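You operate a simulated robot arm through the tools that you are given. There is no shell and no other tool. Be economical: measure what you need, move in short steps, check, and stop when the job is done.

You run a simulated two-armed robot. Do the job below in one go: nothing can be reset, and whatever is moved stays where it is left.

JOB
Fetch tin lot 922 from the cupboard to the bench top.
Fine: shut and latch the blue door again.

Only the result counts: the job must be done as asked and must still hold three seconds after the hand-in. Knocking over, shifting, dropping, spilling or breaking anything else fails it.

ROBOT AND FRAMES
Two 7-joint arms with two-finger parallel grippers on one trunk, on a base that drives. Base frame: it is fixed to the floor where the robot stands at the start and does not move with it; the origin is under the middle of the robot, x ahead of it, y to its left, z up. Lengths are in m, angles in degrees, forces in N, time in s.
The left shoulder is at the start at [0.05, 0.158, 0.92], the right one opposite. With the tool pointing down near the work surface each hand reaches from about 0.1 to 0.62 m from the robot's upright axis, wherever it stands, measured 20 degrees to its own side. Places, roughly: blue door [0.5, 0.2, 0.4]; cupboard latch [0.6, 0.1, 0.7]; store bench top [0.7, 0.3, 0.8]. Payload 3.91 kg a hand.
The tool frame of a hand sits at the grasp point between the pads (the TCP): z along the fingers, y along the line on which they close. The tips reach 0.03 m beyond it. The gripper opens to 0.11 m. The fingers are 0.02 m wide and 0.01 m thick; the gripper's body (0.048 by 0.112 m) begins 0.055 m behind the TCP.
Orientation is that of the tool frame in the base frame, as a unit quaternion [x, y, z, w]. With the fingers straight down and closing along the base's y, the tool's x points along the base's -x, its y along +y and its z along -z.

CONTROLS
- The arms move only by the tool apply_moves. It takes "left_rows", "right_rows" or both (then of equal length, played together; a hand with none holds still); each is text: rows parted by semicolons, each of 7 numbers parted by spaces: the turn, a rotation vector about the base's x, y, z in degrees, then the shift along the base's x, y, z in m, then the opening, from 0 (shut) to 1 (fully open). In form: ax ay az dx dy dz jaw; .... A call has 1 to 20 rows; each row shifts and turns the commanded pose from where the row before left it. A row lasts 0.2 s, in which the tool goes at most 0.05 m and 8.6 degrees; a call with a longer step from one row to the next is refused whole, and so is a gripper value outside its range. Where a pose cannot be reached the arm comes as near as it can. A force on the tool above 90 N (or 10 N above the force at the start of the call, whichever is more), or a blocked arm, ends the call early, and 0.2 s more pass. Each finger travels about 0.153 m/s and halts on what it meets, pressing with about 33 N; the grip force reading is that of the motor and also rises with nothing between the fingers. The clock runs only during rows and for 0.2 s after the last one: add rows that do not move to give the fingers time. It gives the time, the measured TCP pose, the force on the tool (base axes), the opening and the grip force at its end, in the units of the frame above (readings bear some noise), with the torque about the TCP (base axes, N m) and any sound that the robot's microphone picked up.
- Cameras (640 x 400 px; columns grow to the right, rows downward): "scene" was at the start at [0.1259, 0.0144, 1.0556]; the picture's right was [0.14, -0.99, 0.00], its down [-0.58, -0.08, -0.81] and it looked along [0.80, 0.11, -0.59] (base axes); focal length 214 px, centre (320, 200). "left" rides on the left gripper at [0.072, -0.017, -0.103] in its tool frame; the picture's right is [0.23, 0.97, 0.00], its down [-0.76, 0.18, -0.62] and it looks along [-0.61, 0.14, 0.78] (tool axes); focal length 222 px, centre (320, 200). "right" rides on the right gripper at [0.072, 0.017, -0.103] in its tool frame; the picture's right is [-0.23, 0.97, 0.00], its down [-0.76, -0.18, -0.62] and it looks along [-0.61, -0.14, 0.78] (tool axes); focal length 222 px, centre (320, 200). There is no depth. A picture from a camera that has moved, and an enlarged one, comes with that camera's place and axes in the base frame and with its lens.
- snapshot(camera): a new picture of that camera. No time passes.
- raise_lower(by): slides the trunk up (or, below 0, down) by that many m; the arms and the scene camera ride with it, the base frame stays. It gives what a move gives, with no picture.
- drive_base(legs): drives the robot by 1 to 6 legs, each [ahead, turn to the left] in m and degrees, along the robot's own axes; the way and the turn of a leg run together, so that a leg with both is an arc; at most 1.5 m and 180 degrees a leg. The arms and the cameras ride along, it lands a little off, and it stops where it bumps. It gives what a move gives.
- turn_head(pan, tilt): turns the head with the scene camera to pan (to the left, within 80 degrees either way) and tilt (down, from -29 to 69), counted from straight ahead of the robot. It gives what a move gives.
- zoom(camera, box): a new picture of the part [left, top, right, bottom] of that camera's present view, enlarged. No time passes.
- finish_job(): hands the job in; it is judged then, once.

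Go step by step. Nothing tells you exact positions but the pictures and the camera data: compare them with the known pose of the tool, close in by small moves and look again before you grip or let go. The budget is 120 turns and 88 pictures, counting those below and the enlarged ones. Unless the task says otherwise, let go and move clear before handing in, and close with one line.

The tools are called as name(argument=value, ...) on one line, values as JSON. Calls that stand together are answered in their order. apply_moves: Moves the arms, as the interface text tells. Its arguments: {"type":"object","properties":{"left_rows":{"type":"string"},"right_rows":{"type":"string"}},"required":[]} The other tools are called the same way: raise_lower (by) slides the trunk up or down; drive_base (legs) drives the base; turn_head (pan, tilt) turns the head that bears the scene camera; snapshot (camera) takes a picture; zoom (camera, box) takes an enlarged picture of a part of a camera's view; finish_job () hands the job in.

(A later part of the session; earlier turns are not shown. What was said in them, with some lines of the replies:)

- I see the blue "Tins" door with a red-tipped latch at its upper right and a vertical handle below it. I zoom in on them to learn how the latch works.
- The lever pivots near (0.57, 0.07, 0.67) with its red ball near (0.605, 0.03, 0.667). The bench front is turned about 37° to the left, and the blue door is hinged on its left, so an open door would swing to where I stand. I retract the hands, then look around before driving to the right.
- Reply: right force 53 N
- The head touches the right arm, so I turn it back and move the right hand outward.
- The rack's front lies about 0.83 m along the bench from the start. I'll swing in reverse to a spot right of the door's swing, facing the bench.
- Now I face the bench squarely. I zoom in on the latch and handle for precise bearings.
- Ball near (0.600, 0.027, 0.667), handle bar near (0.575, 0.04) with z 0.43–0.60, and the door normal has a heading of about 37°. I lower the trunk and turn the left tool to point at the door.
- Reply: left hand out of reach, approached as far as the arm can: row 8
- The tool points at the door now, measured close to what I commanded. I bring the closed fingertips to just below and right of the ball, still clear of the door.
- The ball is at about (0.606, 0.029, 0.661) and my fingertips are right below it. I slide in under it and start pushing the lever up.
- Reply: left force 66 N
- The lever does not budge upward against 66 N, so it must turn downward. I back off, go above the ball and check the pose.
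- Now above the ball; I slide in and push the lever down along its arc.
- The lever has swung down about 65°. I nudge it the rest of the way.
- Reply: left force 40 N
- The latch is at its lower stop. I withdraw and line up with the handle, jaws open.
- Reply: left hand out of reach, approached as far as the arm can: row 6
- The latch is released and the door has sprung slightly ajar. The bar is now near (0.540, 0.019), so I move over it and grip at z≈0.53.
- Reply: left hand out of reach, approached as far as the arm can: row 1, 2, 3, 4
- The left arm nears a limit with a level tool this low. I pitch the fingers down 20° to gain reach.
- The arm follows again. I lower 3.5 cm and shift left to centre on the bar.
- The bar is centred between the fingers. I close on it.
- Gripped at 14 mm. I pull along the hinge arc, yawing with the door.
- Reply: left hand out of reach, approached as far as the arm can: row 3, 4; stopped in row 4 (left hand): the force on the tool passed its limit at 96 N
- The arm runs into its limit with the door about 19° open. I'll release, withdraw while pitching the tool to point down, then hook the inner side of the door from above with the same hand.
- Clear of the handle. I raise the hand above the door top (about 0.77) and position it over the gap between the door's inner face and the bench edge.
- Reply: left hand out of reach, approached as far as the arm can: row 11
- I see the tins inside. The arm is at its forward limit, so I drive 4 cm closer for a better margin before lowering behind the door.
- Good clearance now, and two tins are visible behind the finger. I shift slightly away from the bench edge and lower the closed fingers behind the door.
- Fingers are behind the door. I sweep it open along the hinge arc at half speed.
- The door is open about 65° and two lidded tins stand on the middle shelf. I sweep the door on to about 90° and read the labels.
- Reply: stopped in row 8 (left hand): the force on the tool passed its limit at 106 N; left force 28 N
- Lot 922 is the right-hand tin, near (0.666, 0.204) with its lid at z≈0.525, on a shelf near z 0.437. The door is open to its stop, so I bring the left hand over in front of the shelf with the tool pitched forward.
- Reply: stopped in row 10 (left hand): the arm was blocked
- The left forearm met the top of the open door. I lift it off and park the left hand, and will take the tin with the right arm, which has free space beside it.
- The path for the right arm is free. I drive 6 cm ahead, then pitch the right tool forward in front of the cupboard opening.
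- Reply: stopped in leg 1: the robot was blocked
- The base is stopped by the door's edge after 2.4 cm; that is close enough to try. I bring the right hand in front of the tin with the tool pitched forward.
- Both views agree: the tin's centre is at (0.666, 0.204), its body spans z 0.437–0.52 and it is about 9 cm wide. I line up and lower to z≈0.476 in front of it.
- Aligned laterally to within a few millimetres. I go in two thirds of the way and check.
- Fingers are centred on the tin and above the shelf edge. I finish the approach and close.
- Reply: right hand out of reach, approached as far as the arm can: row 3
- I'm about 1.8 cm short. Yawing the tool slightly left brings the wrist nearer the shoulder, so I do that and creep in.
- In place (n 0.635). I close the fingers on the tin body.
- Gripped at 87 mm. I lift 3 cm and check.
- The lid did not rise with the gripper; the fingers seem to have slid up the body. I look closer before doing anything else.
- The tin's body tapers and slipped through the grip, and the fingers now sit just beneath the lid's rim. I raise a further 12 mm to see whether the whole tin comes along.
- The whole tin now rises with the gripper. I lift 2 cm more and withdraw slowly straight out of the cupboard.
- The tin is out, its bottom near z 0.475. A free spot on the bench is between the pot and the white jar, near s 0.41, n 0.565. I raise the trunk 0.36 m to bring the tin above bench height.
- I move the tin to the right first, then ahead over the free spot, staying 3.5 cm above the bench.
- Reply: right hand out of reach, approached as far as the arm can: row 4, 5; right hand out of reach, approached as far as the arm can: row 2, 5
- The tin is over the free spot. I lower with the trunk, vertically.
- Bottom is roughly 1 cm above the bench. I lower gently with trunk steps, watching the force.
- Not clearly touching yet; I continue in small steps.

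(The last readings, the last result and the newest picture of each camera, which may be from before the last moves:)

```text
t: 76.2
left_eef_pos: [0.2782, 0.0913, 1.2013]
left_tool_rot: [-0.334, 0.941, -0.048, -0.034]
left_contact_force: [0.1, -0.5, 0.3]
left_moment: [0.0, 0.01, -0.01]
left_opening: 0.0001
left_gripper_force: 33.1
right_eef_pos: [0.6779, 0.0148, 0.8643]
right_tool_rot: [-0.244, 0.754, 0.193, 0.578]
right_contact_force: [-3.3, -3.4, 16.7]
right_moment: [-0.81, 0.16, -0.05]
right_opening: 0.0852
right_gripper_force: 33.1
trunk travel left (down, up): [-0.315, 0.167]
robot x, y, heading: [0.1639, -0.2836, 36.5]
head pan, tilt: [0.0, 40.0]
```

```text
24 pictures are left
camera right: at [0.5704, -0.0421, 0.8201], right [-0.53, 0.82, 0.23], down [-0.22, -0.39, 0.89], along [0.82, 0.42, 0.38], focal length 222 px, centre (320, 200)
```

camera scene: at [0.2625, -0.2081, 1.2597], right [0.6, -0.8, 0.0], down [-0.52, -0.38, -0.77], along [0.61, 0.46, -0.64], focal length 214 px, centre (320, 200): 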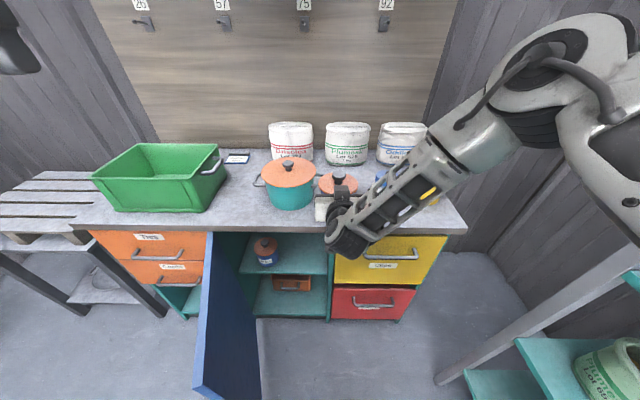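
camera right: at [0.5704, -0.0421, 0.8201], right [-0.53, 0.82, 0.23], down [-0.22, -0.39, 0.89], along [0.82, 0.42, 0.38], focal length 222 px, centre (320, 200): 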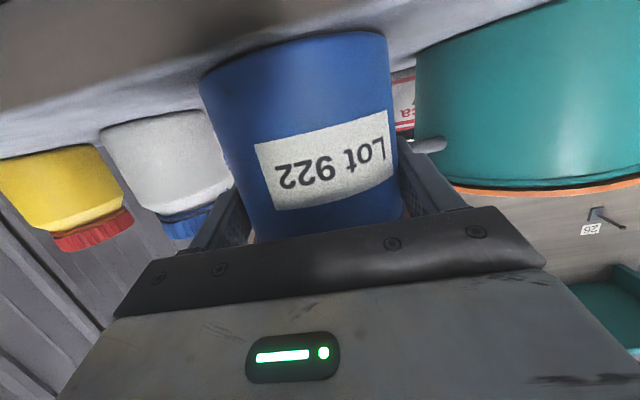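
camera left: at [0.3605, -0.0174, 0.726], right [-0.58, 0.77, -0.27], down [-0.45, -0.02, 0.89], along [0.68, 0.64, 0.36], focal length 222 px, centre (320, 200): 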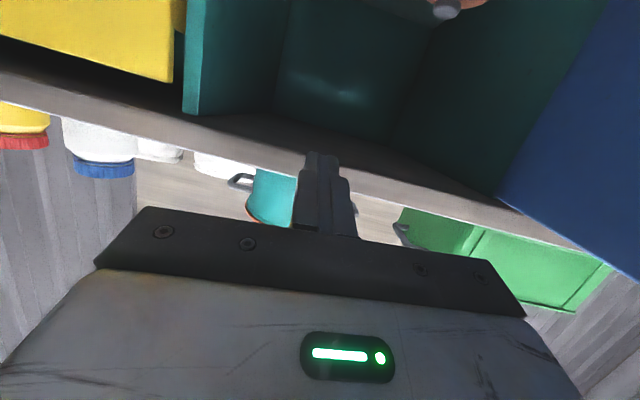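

The tin stands on the bench (16.7 N upward). I ease up 2 mm and open the fingers.

raise_lower(by=0.002)

apply_moves(right_rows="0 0 0 0 0 0 0.85; 0 0 0 0 0 0 0.92; 0 0 0 0 0 0 0.97; 0 0 0 0 0 -0.004 0.97; 0 0 0 0 0 0 0.97")

snapshot(camera="right")

zoom(camera="scene", box=[240, 110, 480, 260])

```text
t: 76.7
left_eef_pos: [0.2766, 0.0912, 1.2025]
left_tool_rot: [-0.335, 0.94, -0.048, -0.034]
left_contact_force: [0.1, 0.3, 0.2]
left_moment: [-0.01, 0.06, 0.0]
left_opening: 0.0
left_gripper_force: 32.9
right_eef_pos: [0.6769, 0.0143, 0.8655]
right_tool_rot: [-0.246, 0.755, 0.193, 0.576]
right_contact_force: [1.8, 1.2, 13.9]
right_moment: [-0.29, -0.5, 0.1]
right_opening: 0.0852
right_gripper_force: 33.1
trunk travel left (down, up): [-0.317, 0.165]
robot x, y, heading: [0.1618, -0.2842, 36.7]
head pan, tilt: [0.0, 40.0]
```

```text
t: 77.9
left_eef_pos: [0.2774, 0.0921, 1.2026]
left_tool_rot: [-0.335, 0.94, -0.047, -0.034]
left_contact_force: [0.2, 0.0, 0.1]
left_moment: [0.0, -0.02, -0.02]
left_opening: 0.0002
left_gripper_force: 32.7
right_eef_pos: [0.6767, 0.0145, 0.8575]
right_tool_rot: [-0.245, 0.757, 0.191, 0.575]
right_contact_force: [0.6, -0.2, 0.6]
right_moment: [-0.02, 0.0, 0.04]
right_opening: 0.1067
right_gripper_force: 0.0
trunk travel left (down, up): [-0.317, 0.165]
robot x, y, heading: [0.1639, -0.2864, 36.8]
head pan, tilt: [0.0, 40.0]
```

```text
23 pictures are left
camera right: at [0.5695, -0.042, 0.8154], right [-0.53, 0.82, 0.23], down [-0.21, -0.38, 0.9], along [0.82, 0.43, 0.37], focal length 222 px, centre (320, 200)
```

right: 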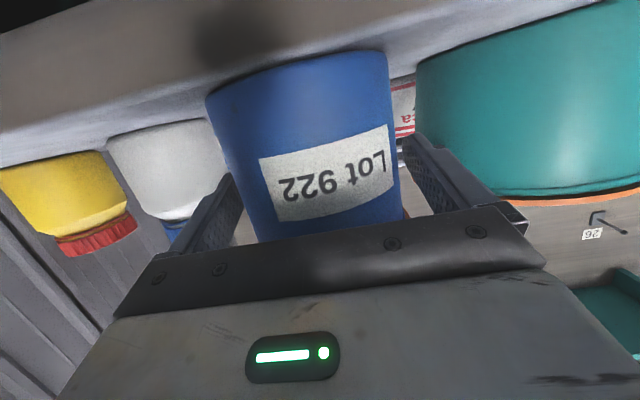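

```text
2.67 times, centred on (360, 185) of scene
camera zoom: at [0.2625, -0.2081, 1.2047], right [0.6, -0.8, 0.0], down [-0.52, -0.38, -0.77], along [0.61, 0.46, -0.64], focal length 572 px, centre (213, 240)
```

zoom: 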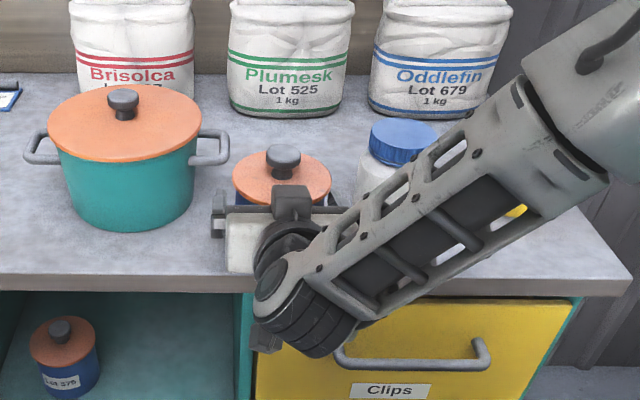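

The tin stands freely. I withdraw straight back.

apply_moves(right_rows="0 0 0 -0.016 -0.012 0 0.97; 0 0 0 -0.016 -0.012 0 0.97; 0 0 0 -0.02 -0.0151 0 0.97; 0 0 0 -0.024 -0.0181 0 0.97; 0 0 0 -0.024 -0.0181 0 0.97; 0 0 0 -0.016 -0.012 0 0.97")

snapshot(camera="scene")

```text
t: 79.3
left_eef_pos: [0.2779, 0.0936, 1.202]
left_tool_rot: [-0.335, 0.94, -0.049, -0.034]
left_contact_force: [0.6, 0.9, 0.0]
left_moment: [-0.02, 0.0, 0.0]
left_opening: 0.0002
left_gripper_force: 33.0
right_eef_pos: [0.561, -0.0729, 0.8565]
right_tool_rot: [-0.245, 0.756, 0.192, 0.575]
right_contact_force: [-0.1, 0.5, 1.0]
right_moment: [-0.01, 0.01, 0.01]
right_opening: 0.1069
right_gripper_force: 0.1
trunk travel left (down, up): [-0.317, 0.165]
robot x, y, heading: [0.1624, -0.2833, 36.4]
head pan, tilt: [0.0, 40.0]
```

```text
21 pictures are left
camera scene: at [0.2624, -0.2081, 1.2047], right [0.6, -0.8, 0.0], down [-0.52, -0.38, -0.77], along [0.61, 0.46, -0.64], focal length 214 px, centre (320, 200)
```

scene: 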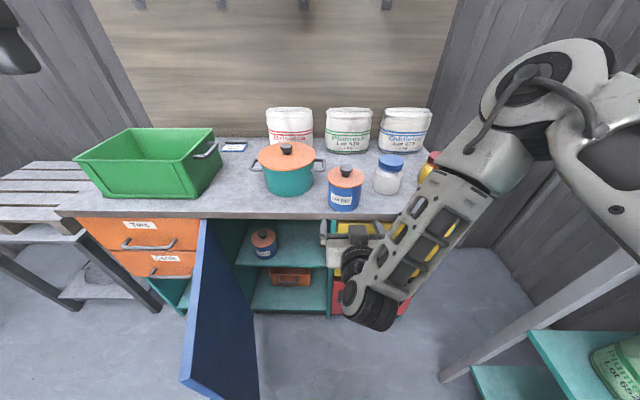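

Lot 922 stands on the bench, and the others are untouched. I park the right arm, then back up so that the door can swing.

apply_moves(right_rows="-4.51 5.99 0 -0.0023 -0.0211 0.012 0.5; -4.51 5.99 0 -0.0023 -0.0211 0.012 0.5; -4.51 5.99 0 -0.0023 -0.0211 0.012 0.5; -4.51 5.99 0 -0.0023 -0.0211 0.012 0.5; -4.51 5.99 0 -0.0023 -0.0211 0.012 0.5; -4.51 5.99 0 -0.0023 -0.0211 0.012 0.5; -4.51 5.99 0 -0.0023 -0.0211 0.012 0.5; -4.51 5.99 0 -0.0023 -0.0211 0.012 0.5; -4.51 5.99 0 -0.0023 -0.0211 0.012 0.5; -4.51 5.99 0 -0.0023 -0.0211 0.012 0.5")

drive_base(legs=[[-0.12, 0]])

snapshot(camera="scene")

```text
t: 81.5
left_eef_pos: [0.2783, 0.0922, 1.202]
left_tool_rot: [-0.335, 0.941, -0.048, -0.033]
left_contact_force: [-0.9, 0.1, -0.8]
left_moment: [0.02, -0.01, -0.02]
left_opening: 0.0003
left_gripper_force: 32.7
right_eef_pos: [0.5412, -0.2842, 0.981]
right_tool_rot: [-0.313, 0.95, -0.005, -0.002]
right_contact_force: [-0.1, -0.2, -0.3]
right_moment: [0.0, 0.02, -0.03]
right_opening: 0.0548
right_gripper_force: 0.0
trunk travel left (down, up): [-0.317, 0.165]
robot x, y, heading: [0.165, -0.2796, 36.5]
head pan, tilt: [0.0, 40.0]
```

```text
t: 82.8
left_eef_pos: [0.1826, 0.0223, 1.2026]
left_tool_rot: [-0.334, 0.941, -0.048, -0.033]
left_contact_force: [0.2, 0.3, 0.6]
left_moment: [0.02, -0.04, -0.01]
left_opening: 0.0
left_gripper_force: 33.2
right_eef_pos: [0.4461, -0.3557, 0.9806]
right_tool_rot: [-0.312, 0.95, -0.004, -0.002]
right_contact_force: [0.5, 0.2, 0.4]
right_moment: [0.01, -0.02, 0.0]
right_opening: 0.0549
right_gripper_force: 0.0
trunk travel left (down, up): [-0.317, 0.165]
robot x, y, heading: [0.0661, -0.3537, 36.9]
head pan, tilt: [0.0, 40.0]
```

```text
20 pictures are left
camera scene: at [0.1673, -0.2792, 1.2048], right [0.6, -0.8, 0.0], down [-0.52, -0.38, -0.77], along [0.61, 0.46, -0.64], focal length 214 px, centre (320, 200)
```

scene: 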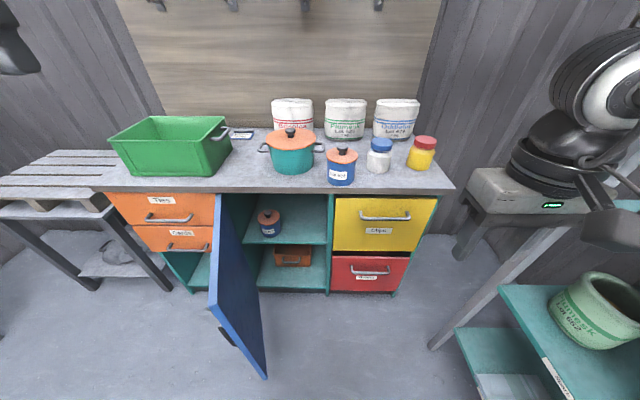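

The door stands about 71° open. I bring the left hand over to its outer side and lower the closed fingers there, above the lever.

apply_moves(left_rows="0 0 0 -0.0092 0.0398 -0.02 0; 0 0 0 -0.0092 0.0398 -0.02 0; 0 0 0 -0.0092 0.0398 -0.02 0; 0 0 0 0 0 -0.044 0; 0 0 0 0 0 -0.044 0; 0 0 0 0 0 -0.044 0; 0 0 0 0 0 -0.044 0; 0 0 0 0 0 -0.044 0; 0 0 0 0 0 -0.044 0; 0 0 0 0 0 -0.044 0; 0 0 0 0 0 -0.044 0; 0 0 0 0 0 -0.044 0; 0 0 0 0 0 0 0")

snapshot(camera="scene")

```text
t: 85.6
left_eef_pos: [0.155, 0.1417, 0.7458]
left_tool_rot: [-0.334, 0.941, -0.048, -0.034]
left_contact_force: [0.6, 0.0, 0.4]
left_moment: [0.01, -0.02, 0.0]
left_opening: 0.0
left_gripper_force: 32.7
right_eef_pos: [0.4468, -0.3547, 0.9794]
right_tool_rot: [-0.312, 0.95, -0.005, -0.002]
right_contact_force: [-0.4, 0.0, 0.1]
right_moment: [-0.01, 0.01, -0.03]
right_opening: 0.0551
right_gripper_force: 0.0
trunk travel left (down, up): [-0.317, 0.165]
robot x, y, heading: [0.0674, -0.356, 36.5]
head pan, tilt: [0.0, 40.0]
```

```text
19 pictures are left
camera scene: at [0.1678, -0.2788, 1.2047], right [0.6, -0.8, 0.0], down [-0.52, -0.38, -0.77], along [0.61, 0.46, -0.64], focal length 214 px, centre (320, 200)
```

scene: 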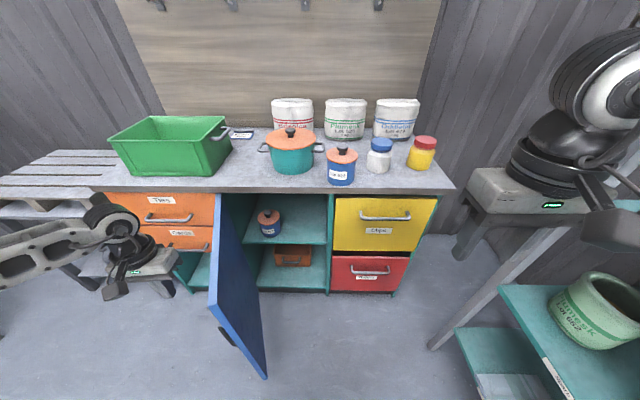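

Fingers are on the outer side. I sweep the door shut to about 15°.

apply_moves(left_rows="0 0 0 0.0281 -0.008 0 0; 0 0 0 0.0281 -0.008 0 0; 0 0 0 0.0281 -0.008 0 0; 0 0 0 0.0156 -0.0107 0 0; 0 0 0 0.0156 -0.0106 0 0; 0 0 0 0.017 -0.0084 0 0; 0 0 0 0.017 -0.0083 0 0; 0 0 0 0.018 -0.0059 0 0; 0 0 0 0.018 -0.0059 0 0; 0 0 0 0.0186 -0.0033 0 0; 0 0 0 0.0186 -0.0033 0 0; 0 0 0 0.0189 -0.0008 0 0; 0 0 0 0.0189 -0.0007 0 0; 0 0 0 0.0188 0.0018 0 0; 0 0 0 0.0188 0.0019 0 0; 0 0 0 0.0184 0.0045 0 0; 0 0 0 0.0184 0.0045 0 0; 0 0 0 0 0 0 0")

snapshot(camera="scene")

```text
t: 89.4
left_eef_pos: [0.4875, 0.0695, 0.7463]
left_tool_rot: [-0.332, 0.941, -0.048, -0.033]
left_contact_force: [0.2, 0.1, -0.4]
left_moment: [-0.01, -0.01, 0.0]
left_opening: 0.0002
left_gripper_force: 32.8
left hand out of reach, approached as far as the arm can: row 17
right_eef_pos: [0.4471, -0.3545, 0.9806]
right_tool_rot: [-0.312, 0.95, -0.005, -0.002]
right_contact_force: [-0.1, -0.6, 0.2]
right_moment: [0.0, 0.02, -0.02]
right_opening: 0.0549
right_gripper_force: 0.0
trunk travel left (down, up): [-0.317, 0.165]
robot x, y, heading: [0.0701, -0.3538, 36.9]
head pan, tilt: [0.0, 40.0]
```

```text
18 pictures are left
camera scene: at [0.1678, -0.2788, 1.2047], right [0.6, -0.8, 0.0], down [-0.52, -0.38, -0.77], along [0.61, 0.46, -0.64], focal length 214 px, centre (320, 200)
```

scene: 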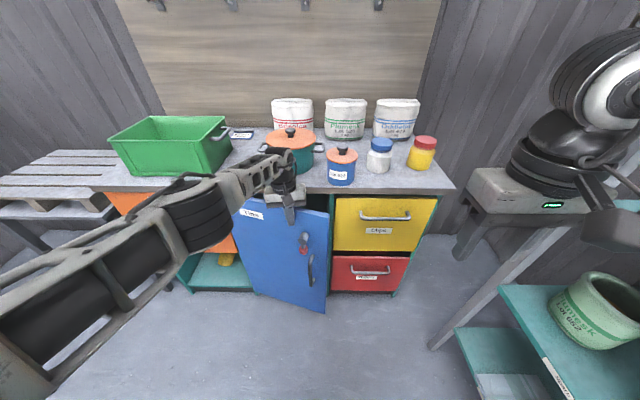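

The door is nearly shut. I withdraw the left hand, lower the trunk and step 6 cm closer, so that I can press the door and turn the lever with forward-pointing tools.

apply_moves(left_rows="0 0 0 -0.0346 -0.0261 0 0; 0 0 0 -0.0346 -0.0261 0 0; 0 0 0 -0.0346 -0.0261 0 0; 0 0 0 -0.0346 -0.0261 0 0; 0 0 0 -0.0173 -0.013 0 0")

raise_lower(by=-0.305)

drive_base(legs=[[0.06, 0]])

snapshot(camera="scene")

```text
t: 90.6
left_eef_pos: [0.331, -0.047, 0.7473]
left_tool_rot: [-0.335, 0.94, -0.049, -0.035]
left_contact_force: [-0.3, 0.0, 0.2]
left_moment: [0.04, -0.02, 0.02]
left_opening: 0.0001
left_gripper_force: 33.2
right_eef_pos: [0.4465, -0.354, 0.9797]
right_tool_rot: [-0.311, 0.95, -0.005, -0.003]
right_contact_force: [0.4, -0.5, 0.6]
right_moment: [0.02, -0.02, -0.01]
right_opening: 0.0549
right_gripper_force: 0.0
trunk travel left (down, up): [-0.317, 0.165]
robot x, y, heading: [0.0669, -0.3514, 36.7]
head pan, tilt: [0.0, 40.0]
```

```text
t: 93.6
left_eef_pos: [0.332, -0.047, 0.442]
left_tool_rot: [-0.334, 0.941, -0.049, -0.036]
left_contact_force: [0.3, -0.1, -0.1]
left_moment: [0.05, 0.03, 0.02]
left_opening: 0.0
left_gripper_force: 32.6
right_eef_pos: [0.4466, -0.3538, 0.6745]
right_tool_rot: [-0.311, 0.95, -0.005, -0.002]
right_contact_force: [0.2, -0.6, 1.4]
right_moment: [0.02, 0.03, 0.03]
right_opening: 0.055
right_gripper_force: 0.0
trunk travel left (down, up): [-0.012, 0.47]
robot x, y, heading: [0.066, -0.3562, 36.9]
head pan, tilt: [0.0, 40.0]
```

```text
t: 94.6
left_eef_pos: [0.3803, -0.0099, 0.4422]
left_tool_rot: [-0.335, 0.94, -0.048, -0.034]
left_contact_force: [0.7, 1.1, 0.4]
left_moment: [0.01, -0.05, -0.01]
left_opening: 0.0
left_gripper_force: 32.9
right_eef_pos: [0.4939, -0.3176, 0.6753]
right_tool_rot: [-0.313, 0.95, -0.005, -0.002]
right_contact_force: [0.0, -0.1, 0.1]
right_moment: [-0.03, 0.0, 0.04]
right_opening: 0.0549
right_gripper_force: 0.0
trunk travel left (down, up): [-0.012, 0.47]
robot x, y, heading: [0.1152, -0.3186, 36.7]
head pan, tilt: [0.0, 40.0]
```

```text
17 pictures are left
camera scene: at [0.2155, -0.2431, 0.8997], right [0.6, -0.8, 0.0], down [-0.52, -0.38, -0.77], along [0.61, 0.46, -0.64], focal length 214 px, centre (320, 200)
```

scene: 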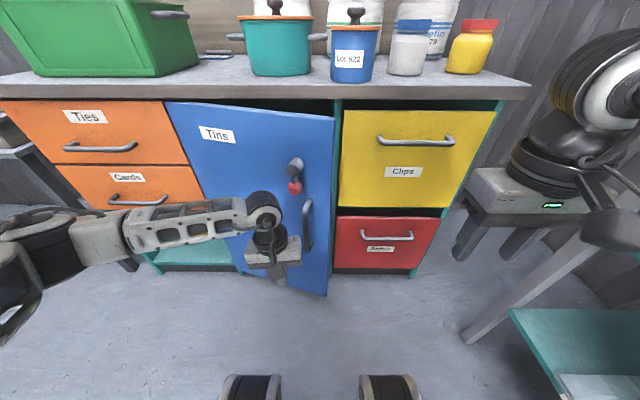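

I bring the left hand up to lever height with its tool forward, then place the right hand low in front of the door's free edge.

apply_moves(left_rows="4.924 -6.534 0 0.0045 0.0034 0.0162 0; 4.924 -6.534 0 0.0045 0.0034 0.0162 0; 4.924 -6.534 0 0.0045 0.0034 0.0162 0; 4.924 -6.534 0 0.0045 0.0034 0.0162 0; 4.924 -6.534 0 0.0045 0.0034 0.0162 0; 4.924 -6.534 0 0.0045 0.0034 0.0162 0; 4.924 -6.534 0 0.0045 0.0034 0.0162 0; 4.924 -6.534 0 0.0045 0.0034 0.0162 0; 4.924 -6.534 0 0.0045 0.0034 0.0162 0; 4.924 -6.534 0 0.0045 0.0034 0.0162 0; 4.924 -6.534 0 0.0045 0.0034 0.0162 0; 0 0 0 0 0 0 0")

apply_moves(right_rows="4.51 -5.99 0 -0.0001 0.0262 -0.0255 0; 4.51 -5.99 0 -0.0001 0.0262 -0.0255 0; 4.51 -5.99 0 -0.0001 0.0262 -0.0255 0; 4.51 -5.99 0 -0.0001 0.0262 -0.0255 0; 4.51 -5.99 0 -0.0001 0.0262 -0.0255 0; 4.51 -5.99 0 -0.0001 0.0262 -0.0255 0; 4.51 -5.99 0 -0.0001 0.0262 -0.0255 0; 4.51 -5.99 0 -0.0001 0.0262 -0.0255 0; 4.51 -5.99 0 -0.0001 0.0262 -0.0255 0; 4.51 -5.99 0 -0.0001 0.0262 -0.0255 0; 0 0 0 0 0 0 0")

snapshot(camera="scene")

```text
t: 97.2
left_eef_pos: [0.4377, 0.0072, 0.6315]
left_tool_rot: [-0.225, 0.705, 0.179, 0.648]
left_contact_force: [-0.5, 0.3, 0.0]
left_moment: [-0.01, -0.02, -0.04]
left_opening: 0.0001
left_gripper_force: 33.4
left hand out of reach, approached as far as the arm can: row 10, 11
right_eef_pos: [0.4937, -0.3181, 0.6747]
right_tool_rot: [-0.313, 0.95, -0.004, -0.001]
right_contact_force: [-0.5, 0.3, 1.0]
right_moment: [-0.03, 0.01, -0.03]
right_opening: 0.0551
right_gripper_force: 0.0
trunk travel left (down, up): [-0.012, 0.47]
robot x, y, heading: [0.118, -0.3206, 36.9]
head pan, tilt: [0.0, 40.0]
```

```text
t: 99.1
left_eef_pos: [0.4345, 0.0076, 0.6336]
left_tool_rot: [-0.226, 0.706, 0.179, 0.647]
left_contact_force: [0.1, 0.1, 0.7]
left_moment: [-0.04, -0.03, 0.02]
left_opening: 0.0
left_gripper_force: 33.2
right_eef_pos: [0.4909, -0.098, 0.4674]
right_tool_rot: [-0.274, 0.806, 0.162, 0.499]
right_contact_force: [-4.0, -12.0, 42.7]
right_moment: [-3.77, 5.58, 1.11]
right_opening: 0.0
right_gripper_force: 33.3
trunk travel left (down, up): [-0.012, 0.47]
robot x, y, heading: [0.1171, -0.3194, 36.8]
head pan, tilt: [0.0, 40.0]
stopped in row 9 (right hand): the force on the tool passed its limit at 207 N (the readings are from after the stop); the commanded pose is now the measured one
```

```text
16 pictures are left
camera scene: at [0.2147, -0.2437, 0.9008], right [0.6, -0.8, 0.0], down [-0.51, -0.38, -0.77], along [0.62, 0.46, -0.64], focal length 214 px, centre (320, 200)
```

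scene: 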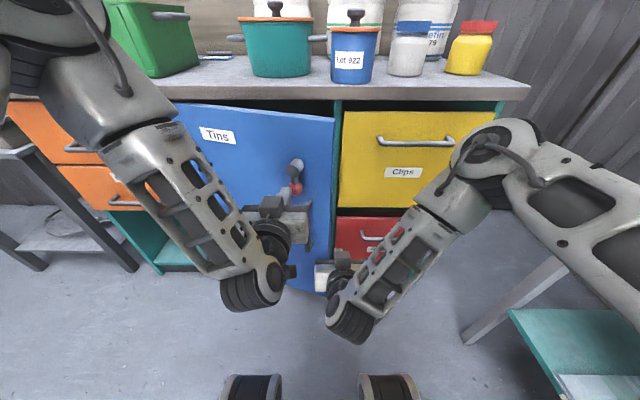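

The right hand met something low down. I raise it and check that the force clears.

apply_moves(right_rows="0 0 0 0 0 0.02 0; 0 0 0 0 0 0.02 0; 0 0 0 0 0 0 0")

zoom(camera="scene", box=[220, 130, 460, 360])

```text
t: 99.9
left_eef_pos: [0.4364, 0.0076, 0.6304]
left_tool_rot: [-0.225, 0.706, 0.178, 0.647]
left_contact_force: [-0.5, -0.4, -0.1]
left_moment: [0.02, -0.02, -0.04]
left_opening: 0.0001
left_gripper_force: 32.9
right_eef_pos: [0.4902, -0.0988, 0.5042]
right_tool_rot: [-0.274, 0.806, 0.16, 0.499]
right_contact_force: [0.9, 0.3, -0.9]
right_moment: [0.05, -0.01, -0.03]
right_opening: 0.0
right_gripper_force: 32.5
trunk travel left (down, up): [-0.012, 0.47]
robot x, y, heading: [0.115, -0.3191, 36.6]
head pan, tilt: [0.0, 40.0]
```

```text
1.74 times, centred on (340, 245) of scene
camera zoom: at [0.2157, -0.2429, 0.8996], right [0.6, -0.8, 0.0], down [-0.52, -0.38, -0.77], along [0.61, 0.46, -0.64], focal length 373 px, centre (285, 122)
```

zoom: 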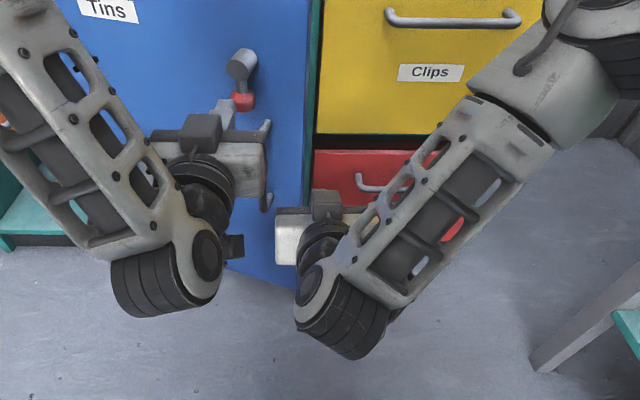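

Clear again. I stay at z≈0.50 and push the door shut at its free edge, right of the handle.

apply_moves(right_rows="0 0 0 -0.0217 0.0287 0 0; 0 0 0 0.0218 0.0143 0 0; 0 0 0 0.0218 0.0143 0 0; 0 0 0 0.0218 0.0143 0 0; 0 0 0 0.0218 0.0143 0 0; 0 0 0 0.0218 0.0143 0 0; 0 0 0 0 0 0 0")

zoom(camera="scene", box=[220, 90, 460, 320])

```text
t: 101.5
left_eef_pos: [0.4373, 0.0078, 0.6313]
left_tool_rot: [-0.226, 0.706, 0.179, 0.647]
left_contact_force: [-0.3, -0.9, 0.2]
left_moment: [0.01, -0.01, 0.01]
left_opening: 0.0001
left_gripper_force: 32.7
right_eef_pos: [0.5802, -0.0004, 0.501]
right_tool_rot: [-0.275, 0.806, 0.16, 0.499]
right_contact_force: [0.2, -1.0, 0.0]
right_moment: [-0.01, 0.01, -0.03]
right_opening: 0.0
right_gripper_force: 32.6
trunk travel left (down, up): [-0.012, 0.47]
robot x, y, heading: [0.1166, -0.3195, 36.7]
head pan, tilt: [0.0, 40.0]
```

```text
1.74 times, centred on (340, 205) of scene
camera zoom: at [0.2157, -0.2429, 0.8997], right [0.6, -0.8, 0.0], down [-0.52, -0.38, -0.77], along [0.61, 0.46, -0.64], focal length 373 px, centre (285, 191)
```

zoom: 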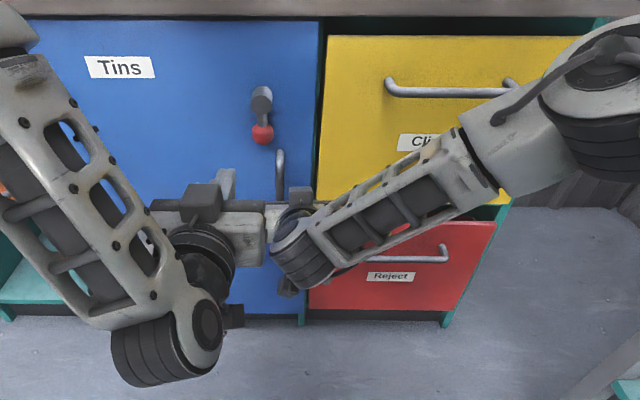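

Nearly shut. I press further in small steps until it is home.

apply_moves(right_rows="0 0 0 0.008 0.006 0 0; 0 0 0 0.008 0.006 0 0; 0 0 0 0.008 0.006 0 0; 0 0 0 0.004 0.003 0 0; 0 0 0 0.004 0.003 0 0; 0 0 0 0 0 0 0")

zoom(camera="scene", box=[250, 90, 370, 210])

```text
t: 102.9
left_eef_pos: [0.4357, 0.0055, 0.6335]
left_tool_rot: [-0.224, 0.705, 0.178, 0.648]
left_contact_force: [0.0, -0.1, 0.3]
left_moment: [-0.01, 0.0, -0.01]
left_opening: 0.0
left_gripper_force: 33.0
right_eef_pos: [0.6045, 0.0216, 0.5]
right_tool_rot: [-0.277, 0.808, 0.16, 0.495]
right_contact_force: [-51.3, -61.0, 22.0]
right_moment: [0.18, -0.25, -0.61]
right_opening: 0.0002
right_gripper_force: 33.0
trunk travel left (down, up): [-0.012, 0.47]
robot x, y, heading: [0.1128, -0.3188, 36.6]
head pan, tilt: [0.0, 40.0]
```

```text
3.33 times, centred on (310, 150) of scene
camera zoom: at [0.2131, -0.2456, 0.9005], right [0.6, -0.8, 0.0], down [-0.51, -0.38, -0.77], along [0.62, 0.46, -0.64], focal length 715 px, centre (353, 367)
```

zoom: 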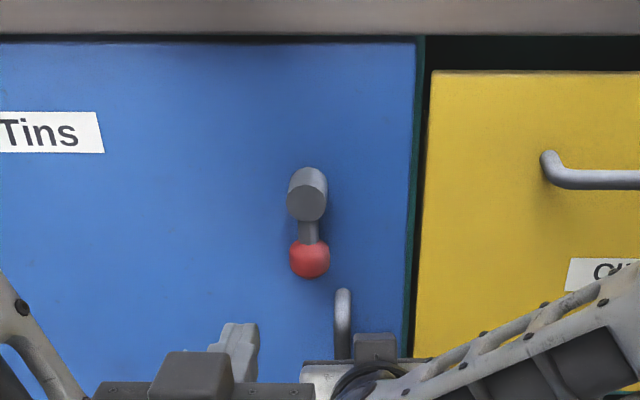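

The door is flush. Before turning the lever, I test whether it stays shut by itself by backing the right hand off.

apply_moves(right_rows="0 0 0 -0.008 -0.006 0 0; 0 0 0 -0.008 -0.006 0 0; 0 0 0 -0.024 -0.018 0 0; 0 0 0 -0.024 -0.018 0 0; 0 0 0 0 0 0 0; 0 0 0 0 0 0 0")

zoom(camera="scene", box=[250, 90, 370, 210])

```text
t: 104.3
left_eef_pos: [0.4372, 0.0072, 0.6316]
left_tool_rot: [-0.226, 0.706, 0.179, 0.647]
left_contact_force: [0.2, -0.4, 0.1]
left_moment: [0.01, -0.01, 0.0]
left_opening: 0.0001
left_gripper_force: 32.7
right_eef_pos: [0.548, -0.0241, 0.5037]
right_tool_rot: [-0.274, 0.806, 0.159, 0.499]
right_contact_force: [0.1, -0.7, -0.2]
right_moment: [0.03, 0.01, 0.01]
right_opening: 0.0
right_gripper_force: 33.2
trunk travel left (down, up): [-0.012, 0.47]
robot x, y, heading: [0.1155, -0.3214, 36.7]
head pan, tilt: [0.0, 40.0]
```

```text
3.33 times, centred on (310, 150) of scene
camera zoom: at [0.2157, -0.2429, 0.8997], right [0.6, -0.8, 0.0], down [-0.52, -0.38, -0.77], along [0.61, 0.46, -0.64], focal length 715 px, centre (353, 367)
```

zoom: 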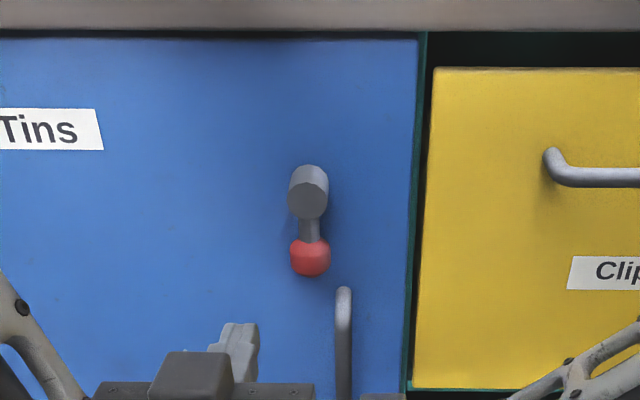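

The door stays shut without being held. I take the right hand away and bring the left fingertips in beside the hanging ball.

apply_moves(right_rows="0 0 0 -0.016 -0.012 0.005 0; 0 0 0 0.0021 -0.036 0.01 0; 0 0 0 0.0021 -0.036 0.01 0; 0 0 0 0.0021 -0.036 0.01 0; 0 0 0 0.0021 -0.036 0.01 0; 0 0 0 0 0 0 0")

apply_moves(left_rows="0 0 0 -0.0048 0.0064 -0.0166 0; 0 0 0 0.0237 0.0179 0 0; 0 0 0 0.0237 0.0179 0 0; 0 0 0 0.0237 0.0179 0 0; 0 0 0 0.0237 0.0179 0 0; 0 0 0 0 0 0 0")

snapshot(camera="left")

zoom(camera="scene", box=[250, 90, 370, 210])

```text
t: 105.7
left_eef_pos: [0.4366, 0.0074, 0.6301]
left_tool_rot: [-0.225, 0.706, 0.178, 0.647]
left_contact_force: [0.4, 0.0, 0.5]
left_moment: [0.03, 0.01, -0.02]
left_opening: 0.0
left_gripper_force: 33.2
right_eef_pos: [0.5341, -0.1708, 0.56]
right_tool_rot: [-0.273, 0.808, 0.156, 0.499]
right_contact_force: [-0.7, 0.2, 0.3]
right_moment: [-0.02, -0.01, -0.01]
right_opening: 0.0001
right_gripper_force: 33.0
right hand out of reach, approached as far as the arm can: row 5
trunk travel left (down, up): [-0.012, 0.47]
robot x, y, heading: [0.1147, -0.3214, 36.5]
head pan, tilt: [0.0, 40.0]
```

```text
t: 107.1
left_eef_pos: [0.5405, 0.047, 0.6363]
left_tool_rot: [-0.226, 0.707, 0.179, 0.646]
left_contact_force: [0.3, -0.3, -0.2]
left_moment: [-0.01, 0.01, 0.03]
left_opening: 0.0
left_gripper_force: 33.0
left hand out of reach, approached as far as the arm can: row 1, 2, 3, 4, 5
right_eef_pos: [0.5331, -0.1712, 0.5595]
right_tool_rot: [-0.273, 0.807, 0.157, 0.499]
right_contact_force: [0.4, 0.2, -1.1]
right_moment: [-0.03, 0.03, -0.02]
right_opening: 0.0
right_gripper_force: 32.4
trunk travel left (down, up): [-0.012, 0.47]
robot x, y, heading: [0.1182, -0.3216, 36.6]
head pan, tilt: [0.0, 40.0]
```

```text
11 pictures are left
camera left: at [0.4587, -0.0297, 0.5749], right [-0.55, 0.79, -0.26], down [-0.57, -0.13, 0.81], along [0.61, 0.6, 0.52], focal length 222 px, centre (320, 200)
```

left: 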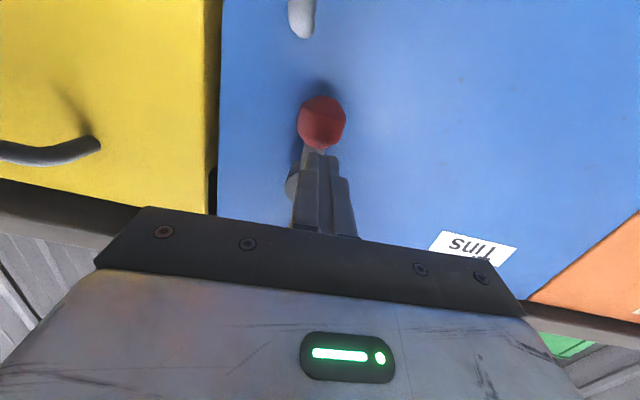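

```text
3.33 times, centred on (310, 150) of scene
camera zoom: at [0.2157, -0.2429, 0.8997], right [0.6, -0.8, 0.0], down [-0.52, -0.38, -0.77], along [0.61, 0.46, -0.64], focal length 715 px, centre (353, 367)
```

zoom: 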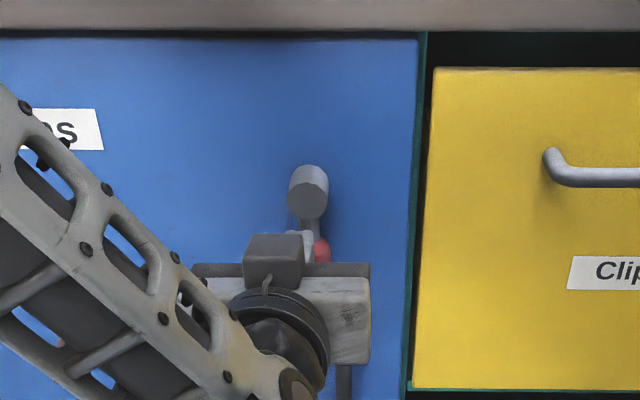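

The reach limit pushed the hand onto the lever's front. I back off to the left and pitch the tool down to regain reach, then check the pose before going in.

apply_moves(left_rows="0 0 0 -0.0274 -0.006 0 0; -4.03 5.35 0 -0.0137 0.006 0 0; -4.03 5.35 0 -0.0137 0.0062 0 0; -4.03 5.35 0 0 0 -0.011 0; 0 0 0 0 0 0 0")

```text
t: 108.3
left_eef_pos: [0.4861, 0.0522, 0.6283]
left_tool_rot: [-0.266, 0.805, 0.133, 0.514]
left_contact_force: [0.0, 0.7, 0.1]
left_moment: [0.0, 0.0, -0.02]
left_opening: 0.0
left_gripper_force: 32.6
left hand out of reach, approached as far as the arm can: row 1
right_eef_pos: [0.5334, -0.1704, 0.5593]
right_tool_rot: [-0.273, 0.808, 0.157, 0.499]
right_contact_force: [0.4, -0.9, -0.1]
right_moment: [0.01, 0.02, 0.0]
right_opening: 0.0001
right_gripper_force: 32.8
trunk travel left (down, up): [-0.012, 0.47]
robot x, y, heading: [0.117, -0.3203, 36.9]
head pan, tilt: [0.0, 40.0]
```

Pose is as wanted. I go in to the left of the ball and look.

apply_moves(left_rows="0 0 0 0.0212 0.0159 -0.003 0; 0 0 0 0.0212 0.0159 0 0; 0 0 0 0 0 0 0")

snapshot(camera="left")

```text
t: 109.1
left_eef_pos: [0.5276, 0.0827, 0.625]
left_tool_rot: [-0.265, 0.805, 0.132, 0.515]
left_contact_force: [0.0, 0.9, 0.3]
left_moment: [0.0, -0.02, -0.01]
left_opening: 0.0
left_gripper_force: 32.7
right_eef_pos: [0.5342, -0.1708, 0.5602]
right_tool_rot: [-0.273, 0.807, 0.157, 0.499]
right_contact_force: [0.6, -0.6, 0.2]
right_moment: [0.02, 0.0, -0.05]
right_opening: 0.0002
right_gripper_force: 33.0
trunk travel left (down, up): [-0.012, 0.47]
robot x, y, heading: [0.1172, -0.3169, 36.6]
head pan, tilt: [0.0, 40.0]
```

```text
9 pictures are left
camera left: at [0.4341, -0.0028, 0.6054], right [-0.62, 0.74, -0.26], down [-0.32, 0.06, 0.94], along [0.71, 0.67, 0.2], focal length 222 px, centre (320, 200)
```

left: 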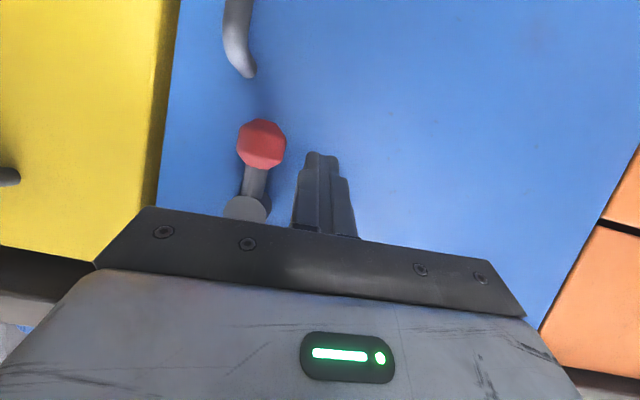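

The fingertips are right beside the ball. I push the lever to the right and up along its arc.

apply_moves(left_rows="0 0 0 0.0111 -0.0148 0.0005 0; 0 0 0 0.0111 -0.0148 0.0005 0; 0 0 0 0.0075 -0.01 0.0015 0; 0 0 0 0.0075 -0.01 0.0015 0; 0 0 0 0 0 0 0")

snapshot(camera="left")

```text
t: 110.3
left_eef_pos: [0.5648, 0.0326, 0.6286]
left_tool_rot: [-0.264, 0.805, 0.132, 0.514]
left_contact_force: [0.1, -0.2, -0.2]
left_moment: [0.02, 0.01, 0.01]
left_opening: 0.0002
left_gripper_force: 33.2
right_eef_pos: [0.533, -0.1718, 0.5591]
right_tool_rot: [-0.273, 0.808, 0.156, 0.498]
right_contact_force: [0.1, 0.4, -0.8]
right_moment: [0.0, -0.05, -0.01]
right_opening: 0.0
right_gripper_force: 33.5
trunk travel left (down, up): [-0.012, 0.47]
robot x, y, heading: [0.1118, -0.3131, 36.6]
head pan, tilt: [0.0, 40.0]
```

```text
8 pictures are left
camera left: at [0.4711, -0.0532, 0.6102], right [-0.62, 0.74, -0.26], down [-0.32, 0.06, 0.94], along [0.71, 0.67, 0.2], focal length 222 px, centre (320, 200)
```

left: 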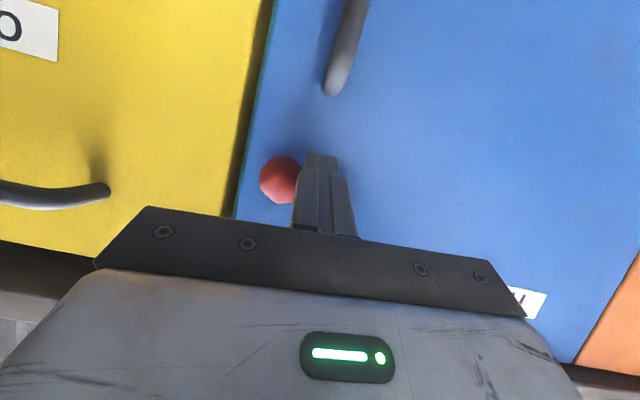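

The ball is following. I finish the arc, ending with an upward press.

apply_moves(left_rows="0 0 0 0.006 -0.008 0.0045 0; 0 0 0 0.006 -0.008 0.0045 0; 0 0 0 0.0021 -0.0028 0.0075 0; 0 0 0 0.0021 -0.0028 0.0075 0; 0 0 0 0 0 0.004 0; 0 0 0 0 0 0 0")

snapshot(camera="left")

```text
t: 111.7
left_eef_pos: [0.5802, 0.0119, 0.6491]
left_tool_rot: [-0.268, 0.809, 0.133, 0.507]
left_contact_force: [-12.5, -1.1, -27.6]
left_moment: [-0.57, 0.48, -0.17]
left_opening: 0.0
left_gripper_force: 33.1
right_eef_pos: [0.5343, -0.17, 0.5574]
right_tool_rot: [-0.273, 0.808, 0.156, 0.498]
right_contact_force: [0.5, -1.1, -0.1]
right_moment: [-0.02, 0.0, 0.01]
right_opening: 0.0002
right_gripper_force: 32.9
trunk travel left (down, up): [-0.012, 0.47]
robot x, y, heading: [0.1162, -0.3156, 36.5]
head pan, tilt: [0.0, 40.0]
```

```text
7 pictures are left
camera left: at [0.4863, -0.0732, 0.6316], right [-0.63, 0.73, -0.26], down [-0.31, 0.07, 0.95], along [0.71, 0.68, 0.18], focal length 222 px, centre (320, 200)
```

left: 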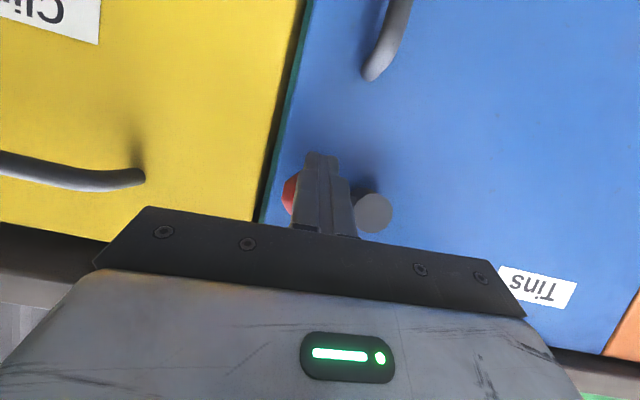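

At the stop with 28 N. I lower off the ball, withdraw, and check the lever and door.

apply_moves(left_rows="0 0 0 0 0 -0.012 0; 0 0 0 0 0 -0.01 0; 0 0 0 -0.02 -0.0151 0 0; 0 0 0 -0.028 -0.0211 0 0; 0 0 0 -0.02 -0.0151 -0.02 0; 0 0 0 -0.02 0.02 -0.03 0; 0 0 0 -0.02 0.02 -0.03 0; 0 0 0 -0.01 0.02 -0.03 0; 0 0 0 0 0 0 0")

zoom(camera="scene", box=[250, 90, 370, 210])

```text
t: 113.7
left_eef_pos: [0.4629, 0.0192, 0.5252]
left_tool_rot: [-0.266, 0.804, 0.133, 0.515]
left_contact_force: [0.5, -0.4, -0.1]
left_moment: [-0.01, -0.01, -0.01]
left_opening: 0.0
left_gripper_force: 32.9
right_eef_pos: [0.5333, -0.1711, 0.5598]
right_tool_rot: [-0.273, 0.808, 0.157, 0.498]
right_contact_force: [-0.4, -0.8, 0.2]
right_moment: [-0.03, 0.0, -0.01]
right_opening: 0.0
right_gripper_force: 33.5
trunk travel left (down, up): [-0.012, 0.47]
robot x, y, heading: [0.1166, -0.3185, 36.5]
head pan, tilt: [0.0, 40.0]
```

```text
3.33 times, centred on (310, 150) of scene
camera zoom: at [0.2157, -0.2429, 0.8997], right [0.6, -0.8, 0.0], down [-0.52, -0.38, -0.77], along [0.61, 0.46, -0.64], focal length 715 px, centre (353, 367)
```

zoom: 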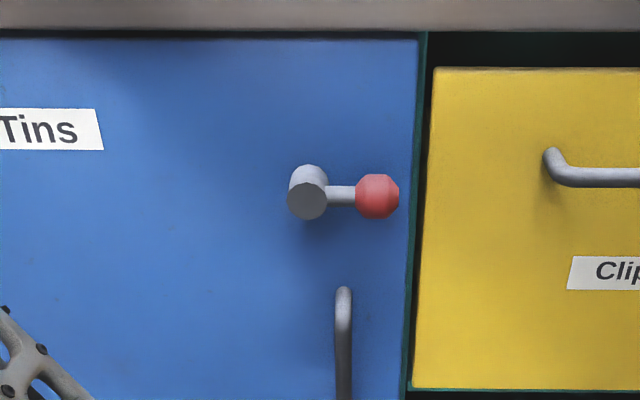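

The lever is horizontal as at the start and the door is flush. I verify by gripping the handle and pulling gently.

apply_moves(left_rows="0 0 0 0 0 0 0.7; 0 0 0 0 0 0 0.7; 0 0 0 0.0163 -0.0216 0 0.7; 0 0 0 0.0163 -0.0216 0 0.7; 0 0 0 0 0 0 0.7", right_rows="0 0 0 0 -0.03 0.02 0; 0 0 0 0 -0.03 0.02 0; 0 0 0 0 -0.02 0.02 0; 0 0 0 0 0 0 0; 0 0 0 0 0 0 0")

apply_moves(left_rows="0 0 0 0.0253 0.0191 0 0.7; 0 0 0 0.0253 0.0191 0 0.7; 0 0 0 0.02 0.0151 0 0.7; 0 0 0 0 0 0 0.7")

snapshot(camera="left")

```text
t: 114.9
left_eef_pos: [0.4952, -0.0231, 0.5244]
left_tool_rot: [-0.266, 0.804, 0.134, 0.515]
left_contact_force: [-2.1, 0.3, 0.2]
left_moment: [-0.04, 0.0, 0.02]
left_opening: 0.0771
left_gripper_force: 0.0
right_eef_pos: [0.5478, -0.2025, 0.6088]
right_tool_rot: [-0.274, 0.808, 0.158, 0.498]
right_contact_force: [0.1, 0.3, 0.2]
right_moment: [-0.01, 0.01, -0.01]
right_opening: 0.0
right_gripper_force: 33.0
right hand out of reach, approached as far as the arm can: row 1, 2, 3
trunk travel left (down, up): [-0.012, 0.47]
robot x, y, heading: [0.1161, -0.3196, 37.0]
head pan, tilt: [0.0, 40.0]
```

```text
t: 115.9
left_eef_pos: [0.5695, 0.032, 0.5254]
left_tool_rot: [-0.265, 0.804, 0.133, 0.515]
left_contact_force: [0.1, -0.9, 0.3]
left_moment: [-0.01, -0.04, -0.05]
left_opening: 0.0769
left_gripper_force: 0.0
right_eef_pos: [0.5484, -0.2033, 0.6074]
right_tool_rot: [-0.274, 0.808, 0.157, 0.498]
right_contact_force: [0.6, 0.0, -0.5]
right_moment: [0.04, -0.02, -0.01]
right_opening: 0.0
right_gripper_force: 32.4
trunk travel left (down, up): [-0.012, 0.47]
robot x, y, heading: [0.119, -0.3227, 36.6]
head pan, tilt: [0.0, 40.0]
```

```text
5 pictures are left
camera left: at [0.4759, -0.0543, 0.5055], right [-0.62, 0.74, -0.26], down [-0.32, 0.06, 0.94], along [0.71, 0.67, 0.2], focal length 222 px, centre (320, 200)
```

left: 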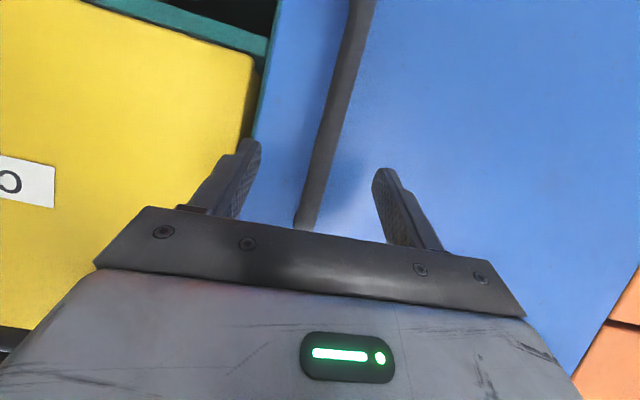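

The bar is between the fingers; I grip and pull back about 1 cm.

apply_moves(left_rows="0 0 0 0 0 0 0; 0 0 0 0 0 0 0; 0 0 0 0 0 0 0; 0 0 0 -0.004 -0.003 0 0; 0 0 0 -0.004 -0.003 0 0; 0 0 0 0 0 0 0")

```text
t: 117.3
left_eef_pos: [0.5643, 0.0284, 0.5233]
left_tool_rot: [-0.265, 0.803, 0.133, 0.516]
left_contact_force: [62.2, 10.6, -21.9]
left_moment: [0.66, 0.48, -0.35]
left_opening: 0.0149
left_gripper_force: 44.8
right_eef_pos: [0.5507, -0.2005, 0.6056]
right_tool_rot: [-0.274, 0.808, 0.158, 0.497]
right_contact_force: [0.8, -0.1, -0.5]
right_moment: [0.0, 0.0, -0.01]
right_opening: 0.0
right_gripper_force: 33.1
trunk travel left (down, up): [-0.012, 0.47]
robot x, y, heading: [0.116, -0.3181, 36.9]
head pan, tilt: [0.0, 40.0]
```

The door resists with over 60 N, so it is latched. I relax, let go and move clear.

apply_moves(left_rows="0 0 0 0.004 0.003 0 0; 0 0 0 0.004 0.003 0 0; 0 0 0 0 0 0 0.7; 0 0 0 0 0 0 0.7; 0 0 0 0 0 0 0.7; 0 0 0 -0.02 -0.0151 0 0.7; 0 0 0 -0.025 -0.0188 0 0.7; 0 0 0 -0.025 -0.0188 0 0.7; 0 0 0 0 0 0 0.7")

drive_base(legs=[[-0.12, 0]])

snapshot(camera="scene")

```text
t: 119.3
left_eef_pos: [0.4968, -0.0211, 0.5234]
left_tool_rot: [-0.266, 0.804, 0.133, 0.515]
left_contact_force: [0.5, -0.3, 0.1]
left_moment: [-0.01, 0.01, -0.02]
left_opening: 0.0772
left_gripper_force: 0.1
right_eef_pos: [0.5485, -0.2014, 0.6088]
right_tool_rot: [-0.274, 0.808, 0.158, 0.498]
right_contact_force: [-0.3, 0.1, 0.3]
right_moment: [-0.05, 0.02, 0.03]
right_opening: 0.0
right_gripper_force: 32.7
trunk travel left (down, up): [-0.012, 0.47]
robot x, y, heading: [0.1135, -0.3213, 36.4]
head pan, tilt: [0.0, 40.0]
```

```text
t: 120.5
left_eef_pos: [0.4032, -0.0911, 0.5227]
left_tool_rot: [-0.264, 0.805, 0.132, 0.515]
left_contact_force: [-0.5, -0.9, 0.2]
left_moment: [-0.03, -0.02, 0.03]
left_opening: 0.0771
left_gripper_force: 0.0
right_eef_pos: [0.4555, -0.2711, 0.6078]
right_tool_rot: [-0.274, 0.808, 0.157, 0.498]
right_contact_force: [0.2, 0.0, 0.0]
right_moment: [0.0, 0.0, 0.01]
right_opening: 0.0
right_gripper_force: 33.2
trunk travel left (down, up): [-0.012, 0.47]
robot x, y, heading: [0.0233, -0.3918, 36.5]
head pan, tilt: [0.0, 40.0]
```

```text
4 pictures are left
camera scene: at [0.1218, -0.3129, 0.8997], right [0.6, -0.8, 0.0], down [-0.52, -0.38, -0.77], along [0.61, 0.46, -0.64], focal length 214 px, centre (320, 200)
```

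scene: 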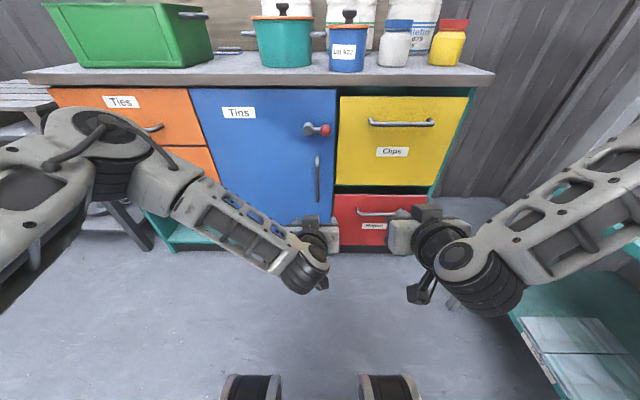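

The tin stands on the bench, the blue door is shut with its lever across, and both hands are clear. I hand in.

finish_job()

```text
The job is handed in.
```

Tin lot 922 is on the bench top between the pot and the white jar. The blue door is shut and latched: it held against a pull of over 60 N on the handle.
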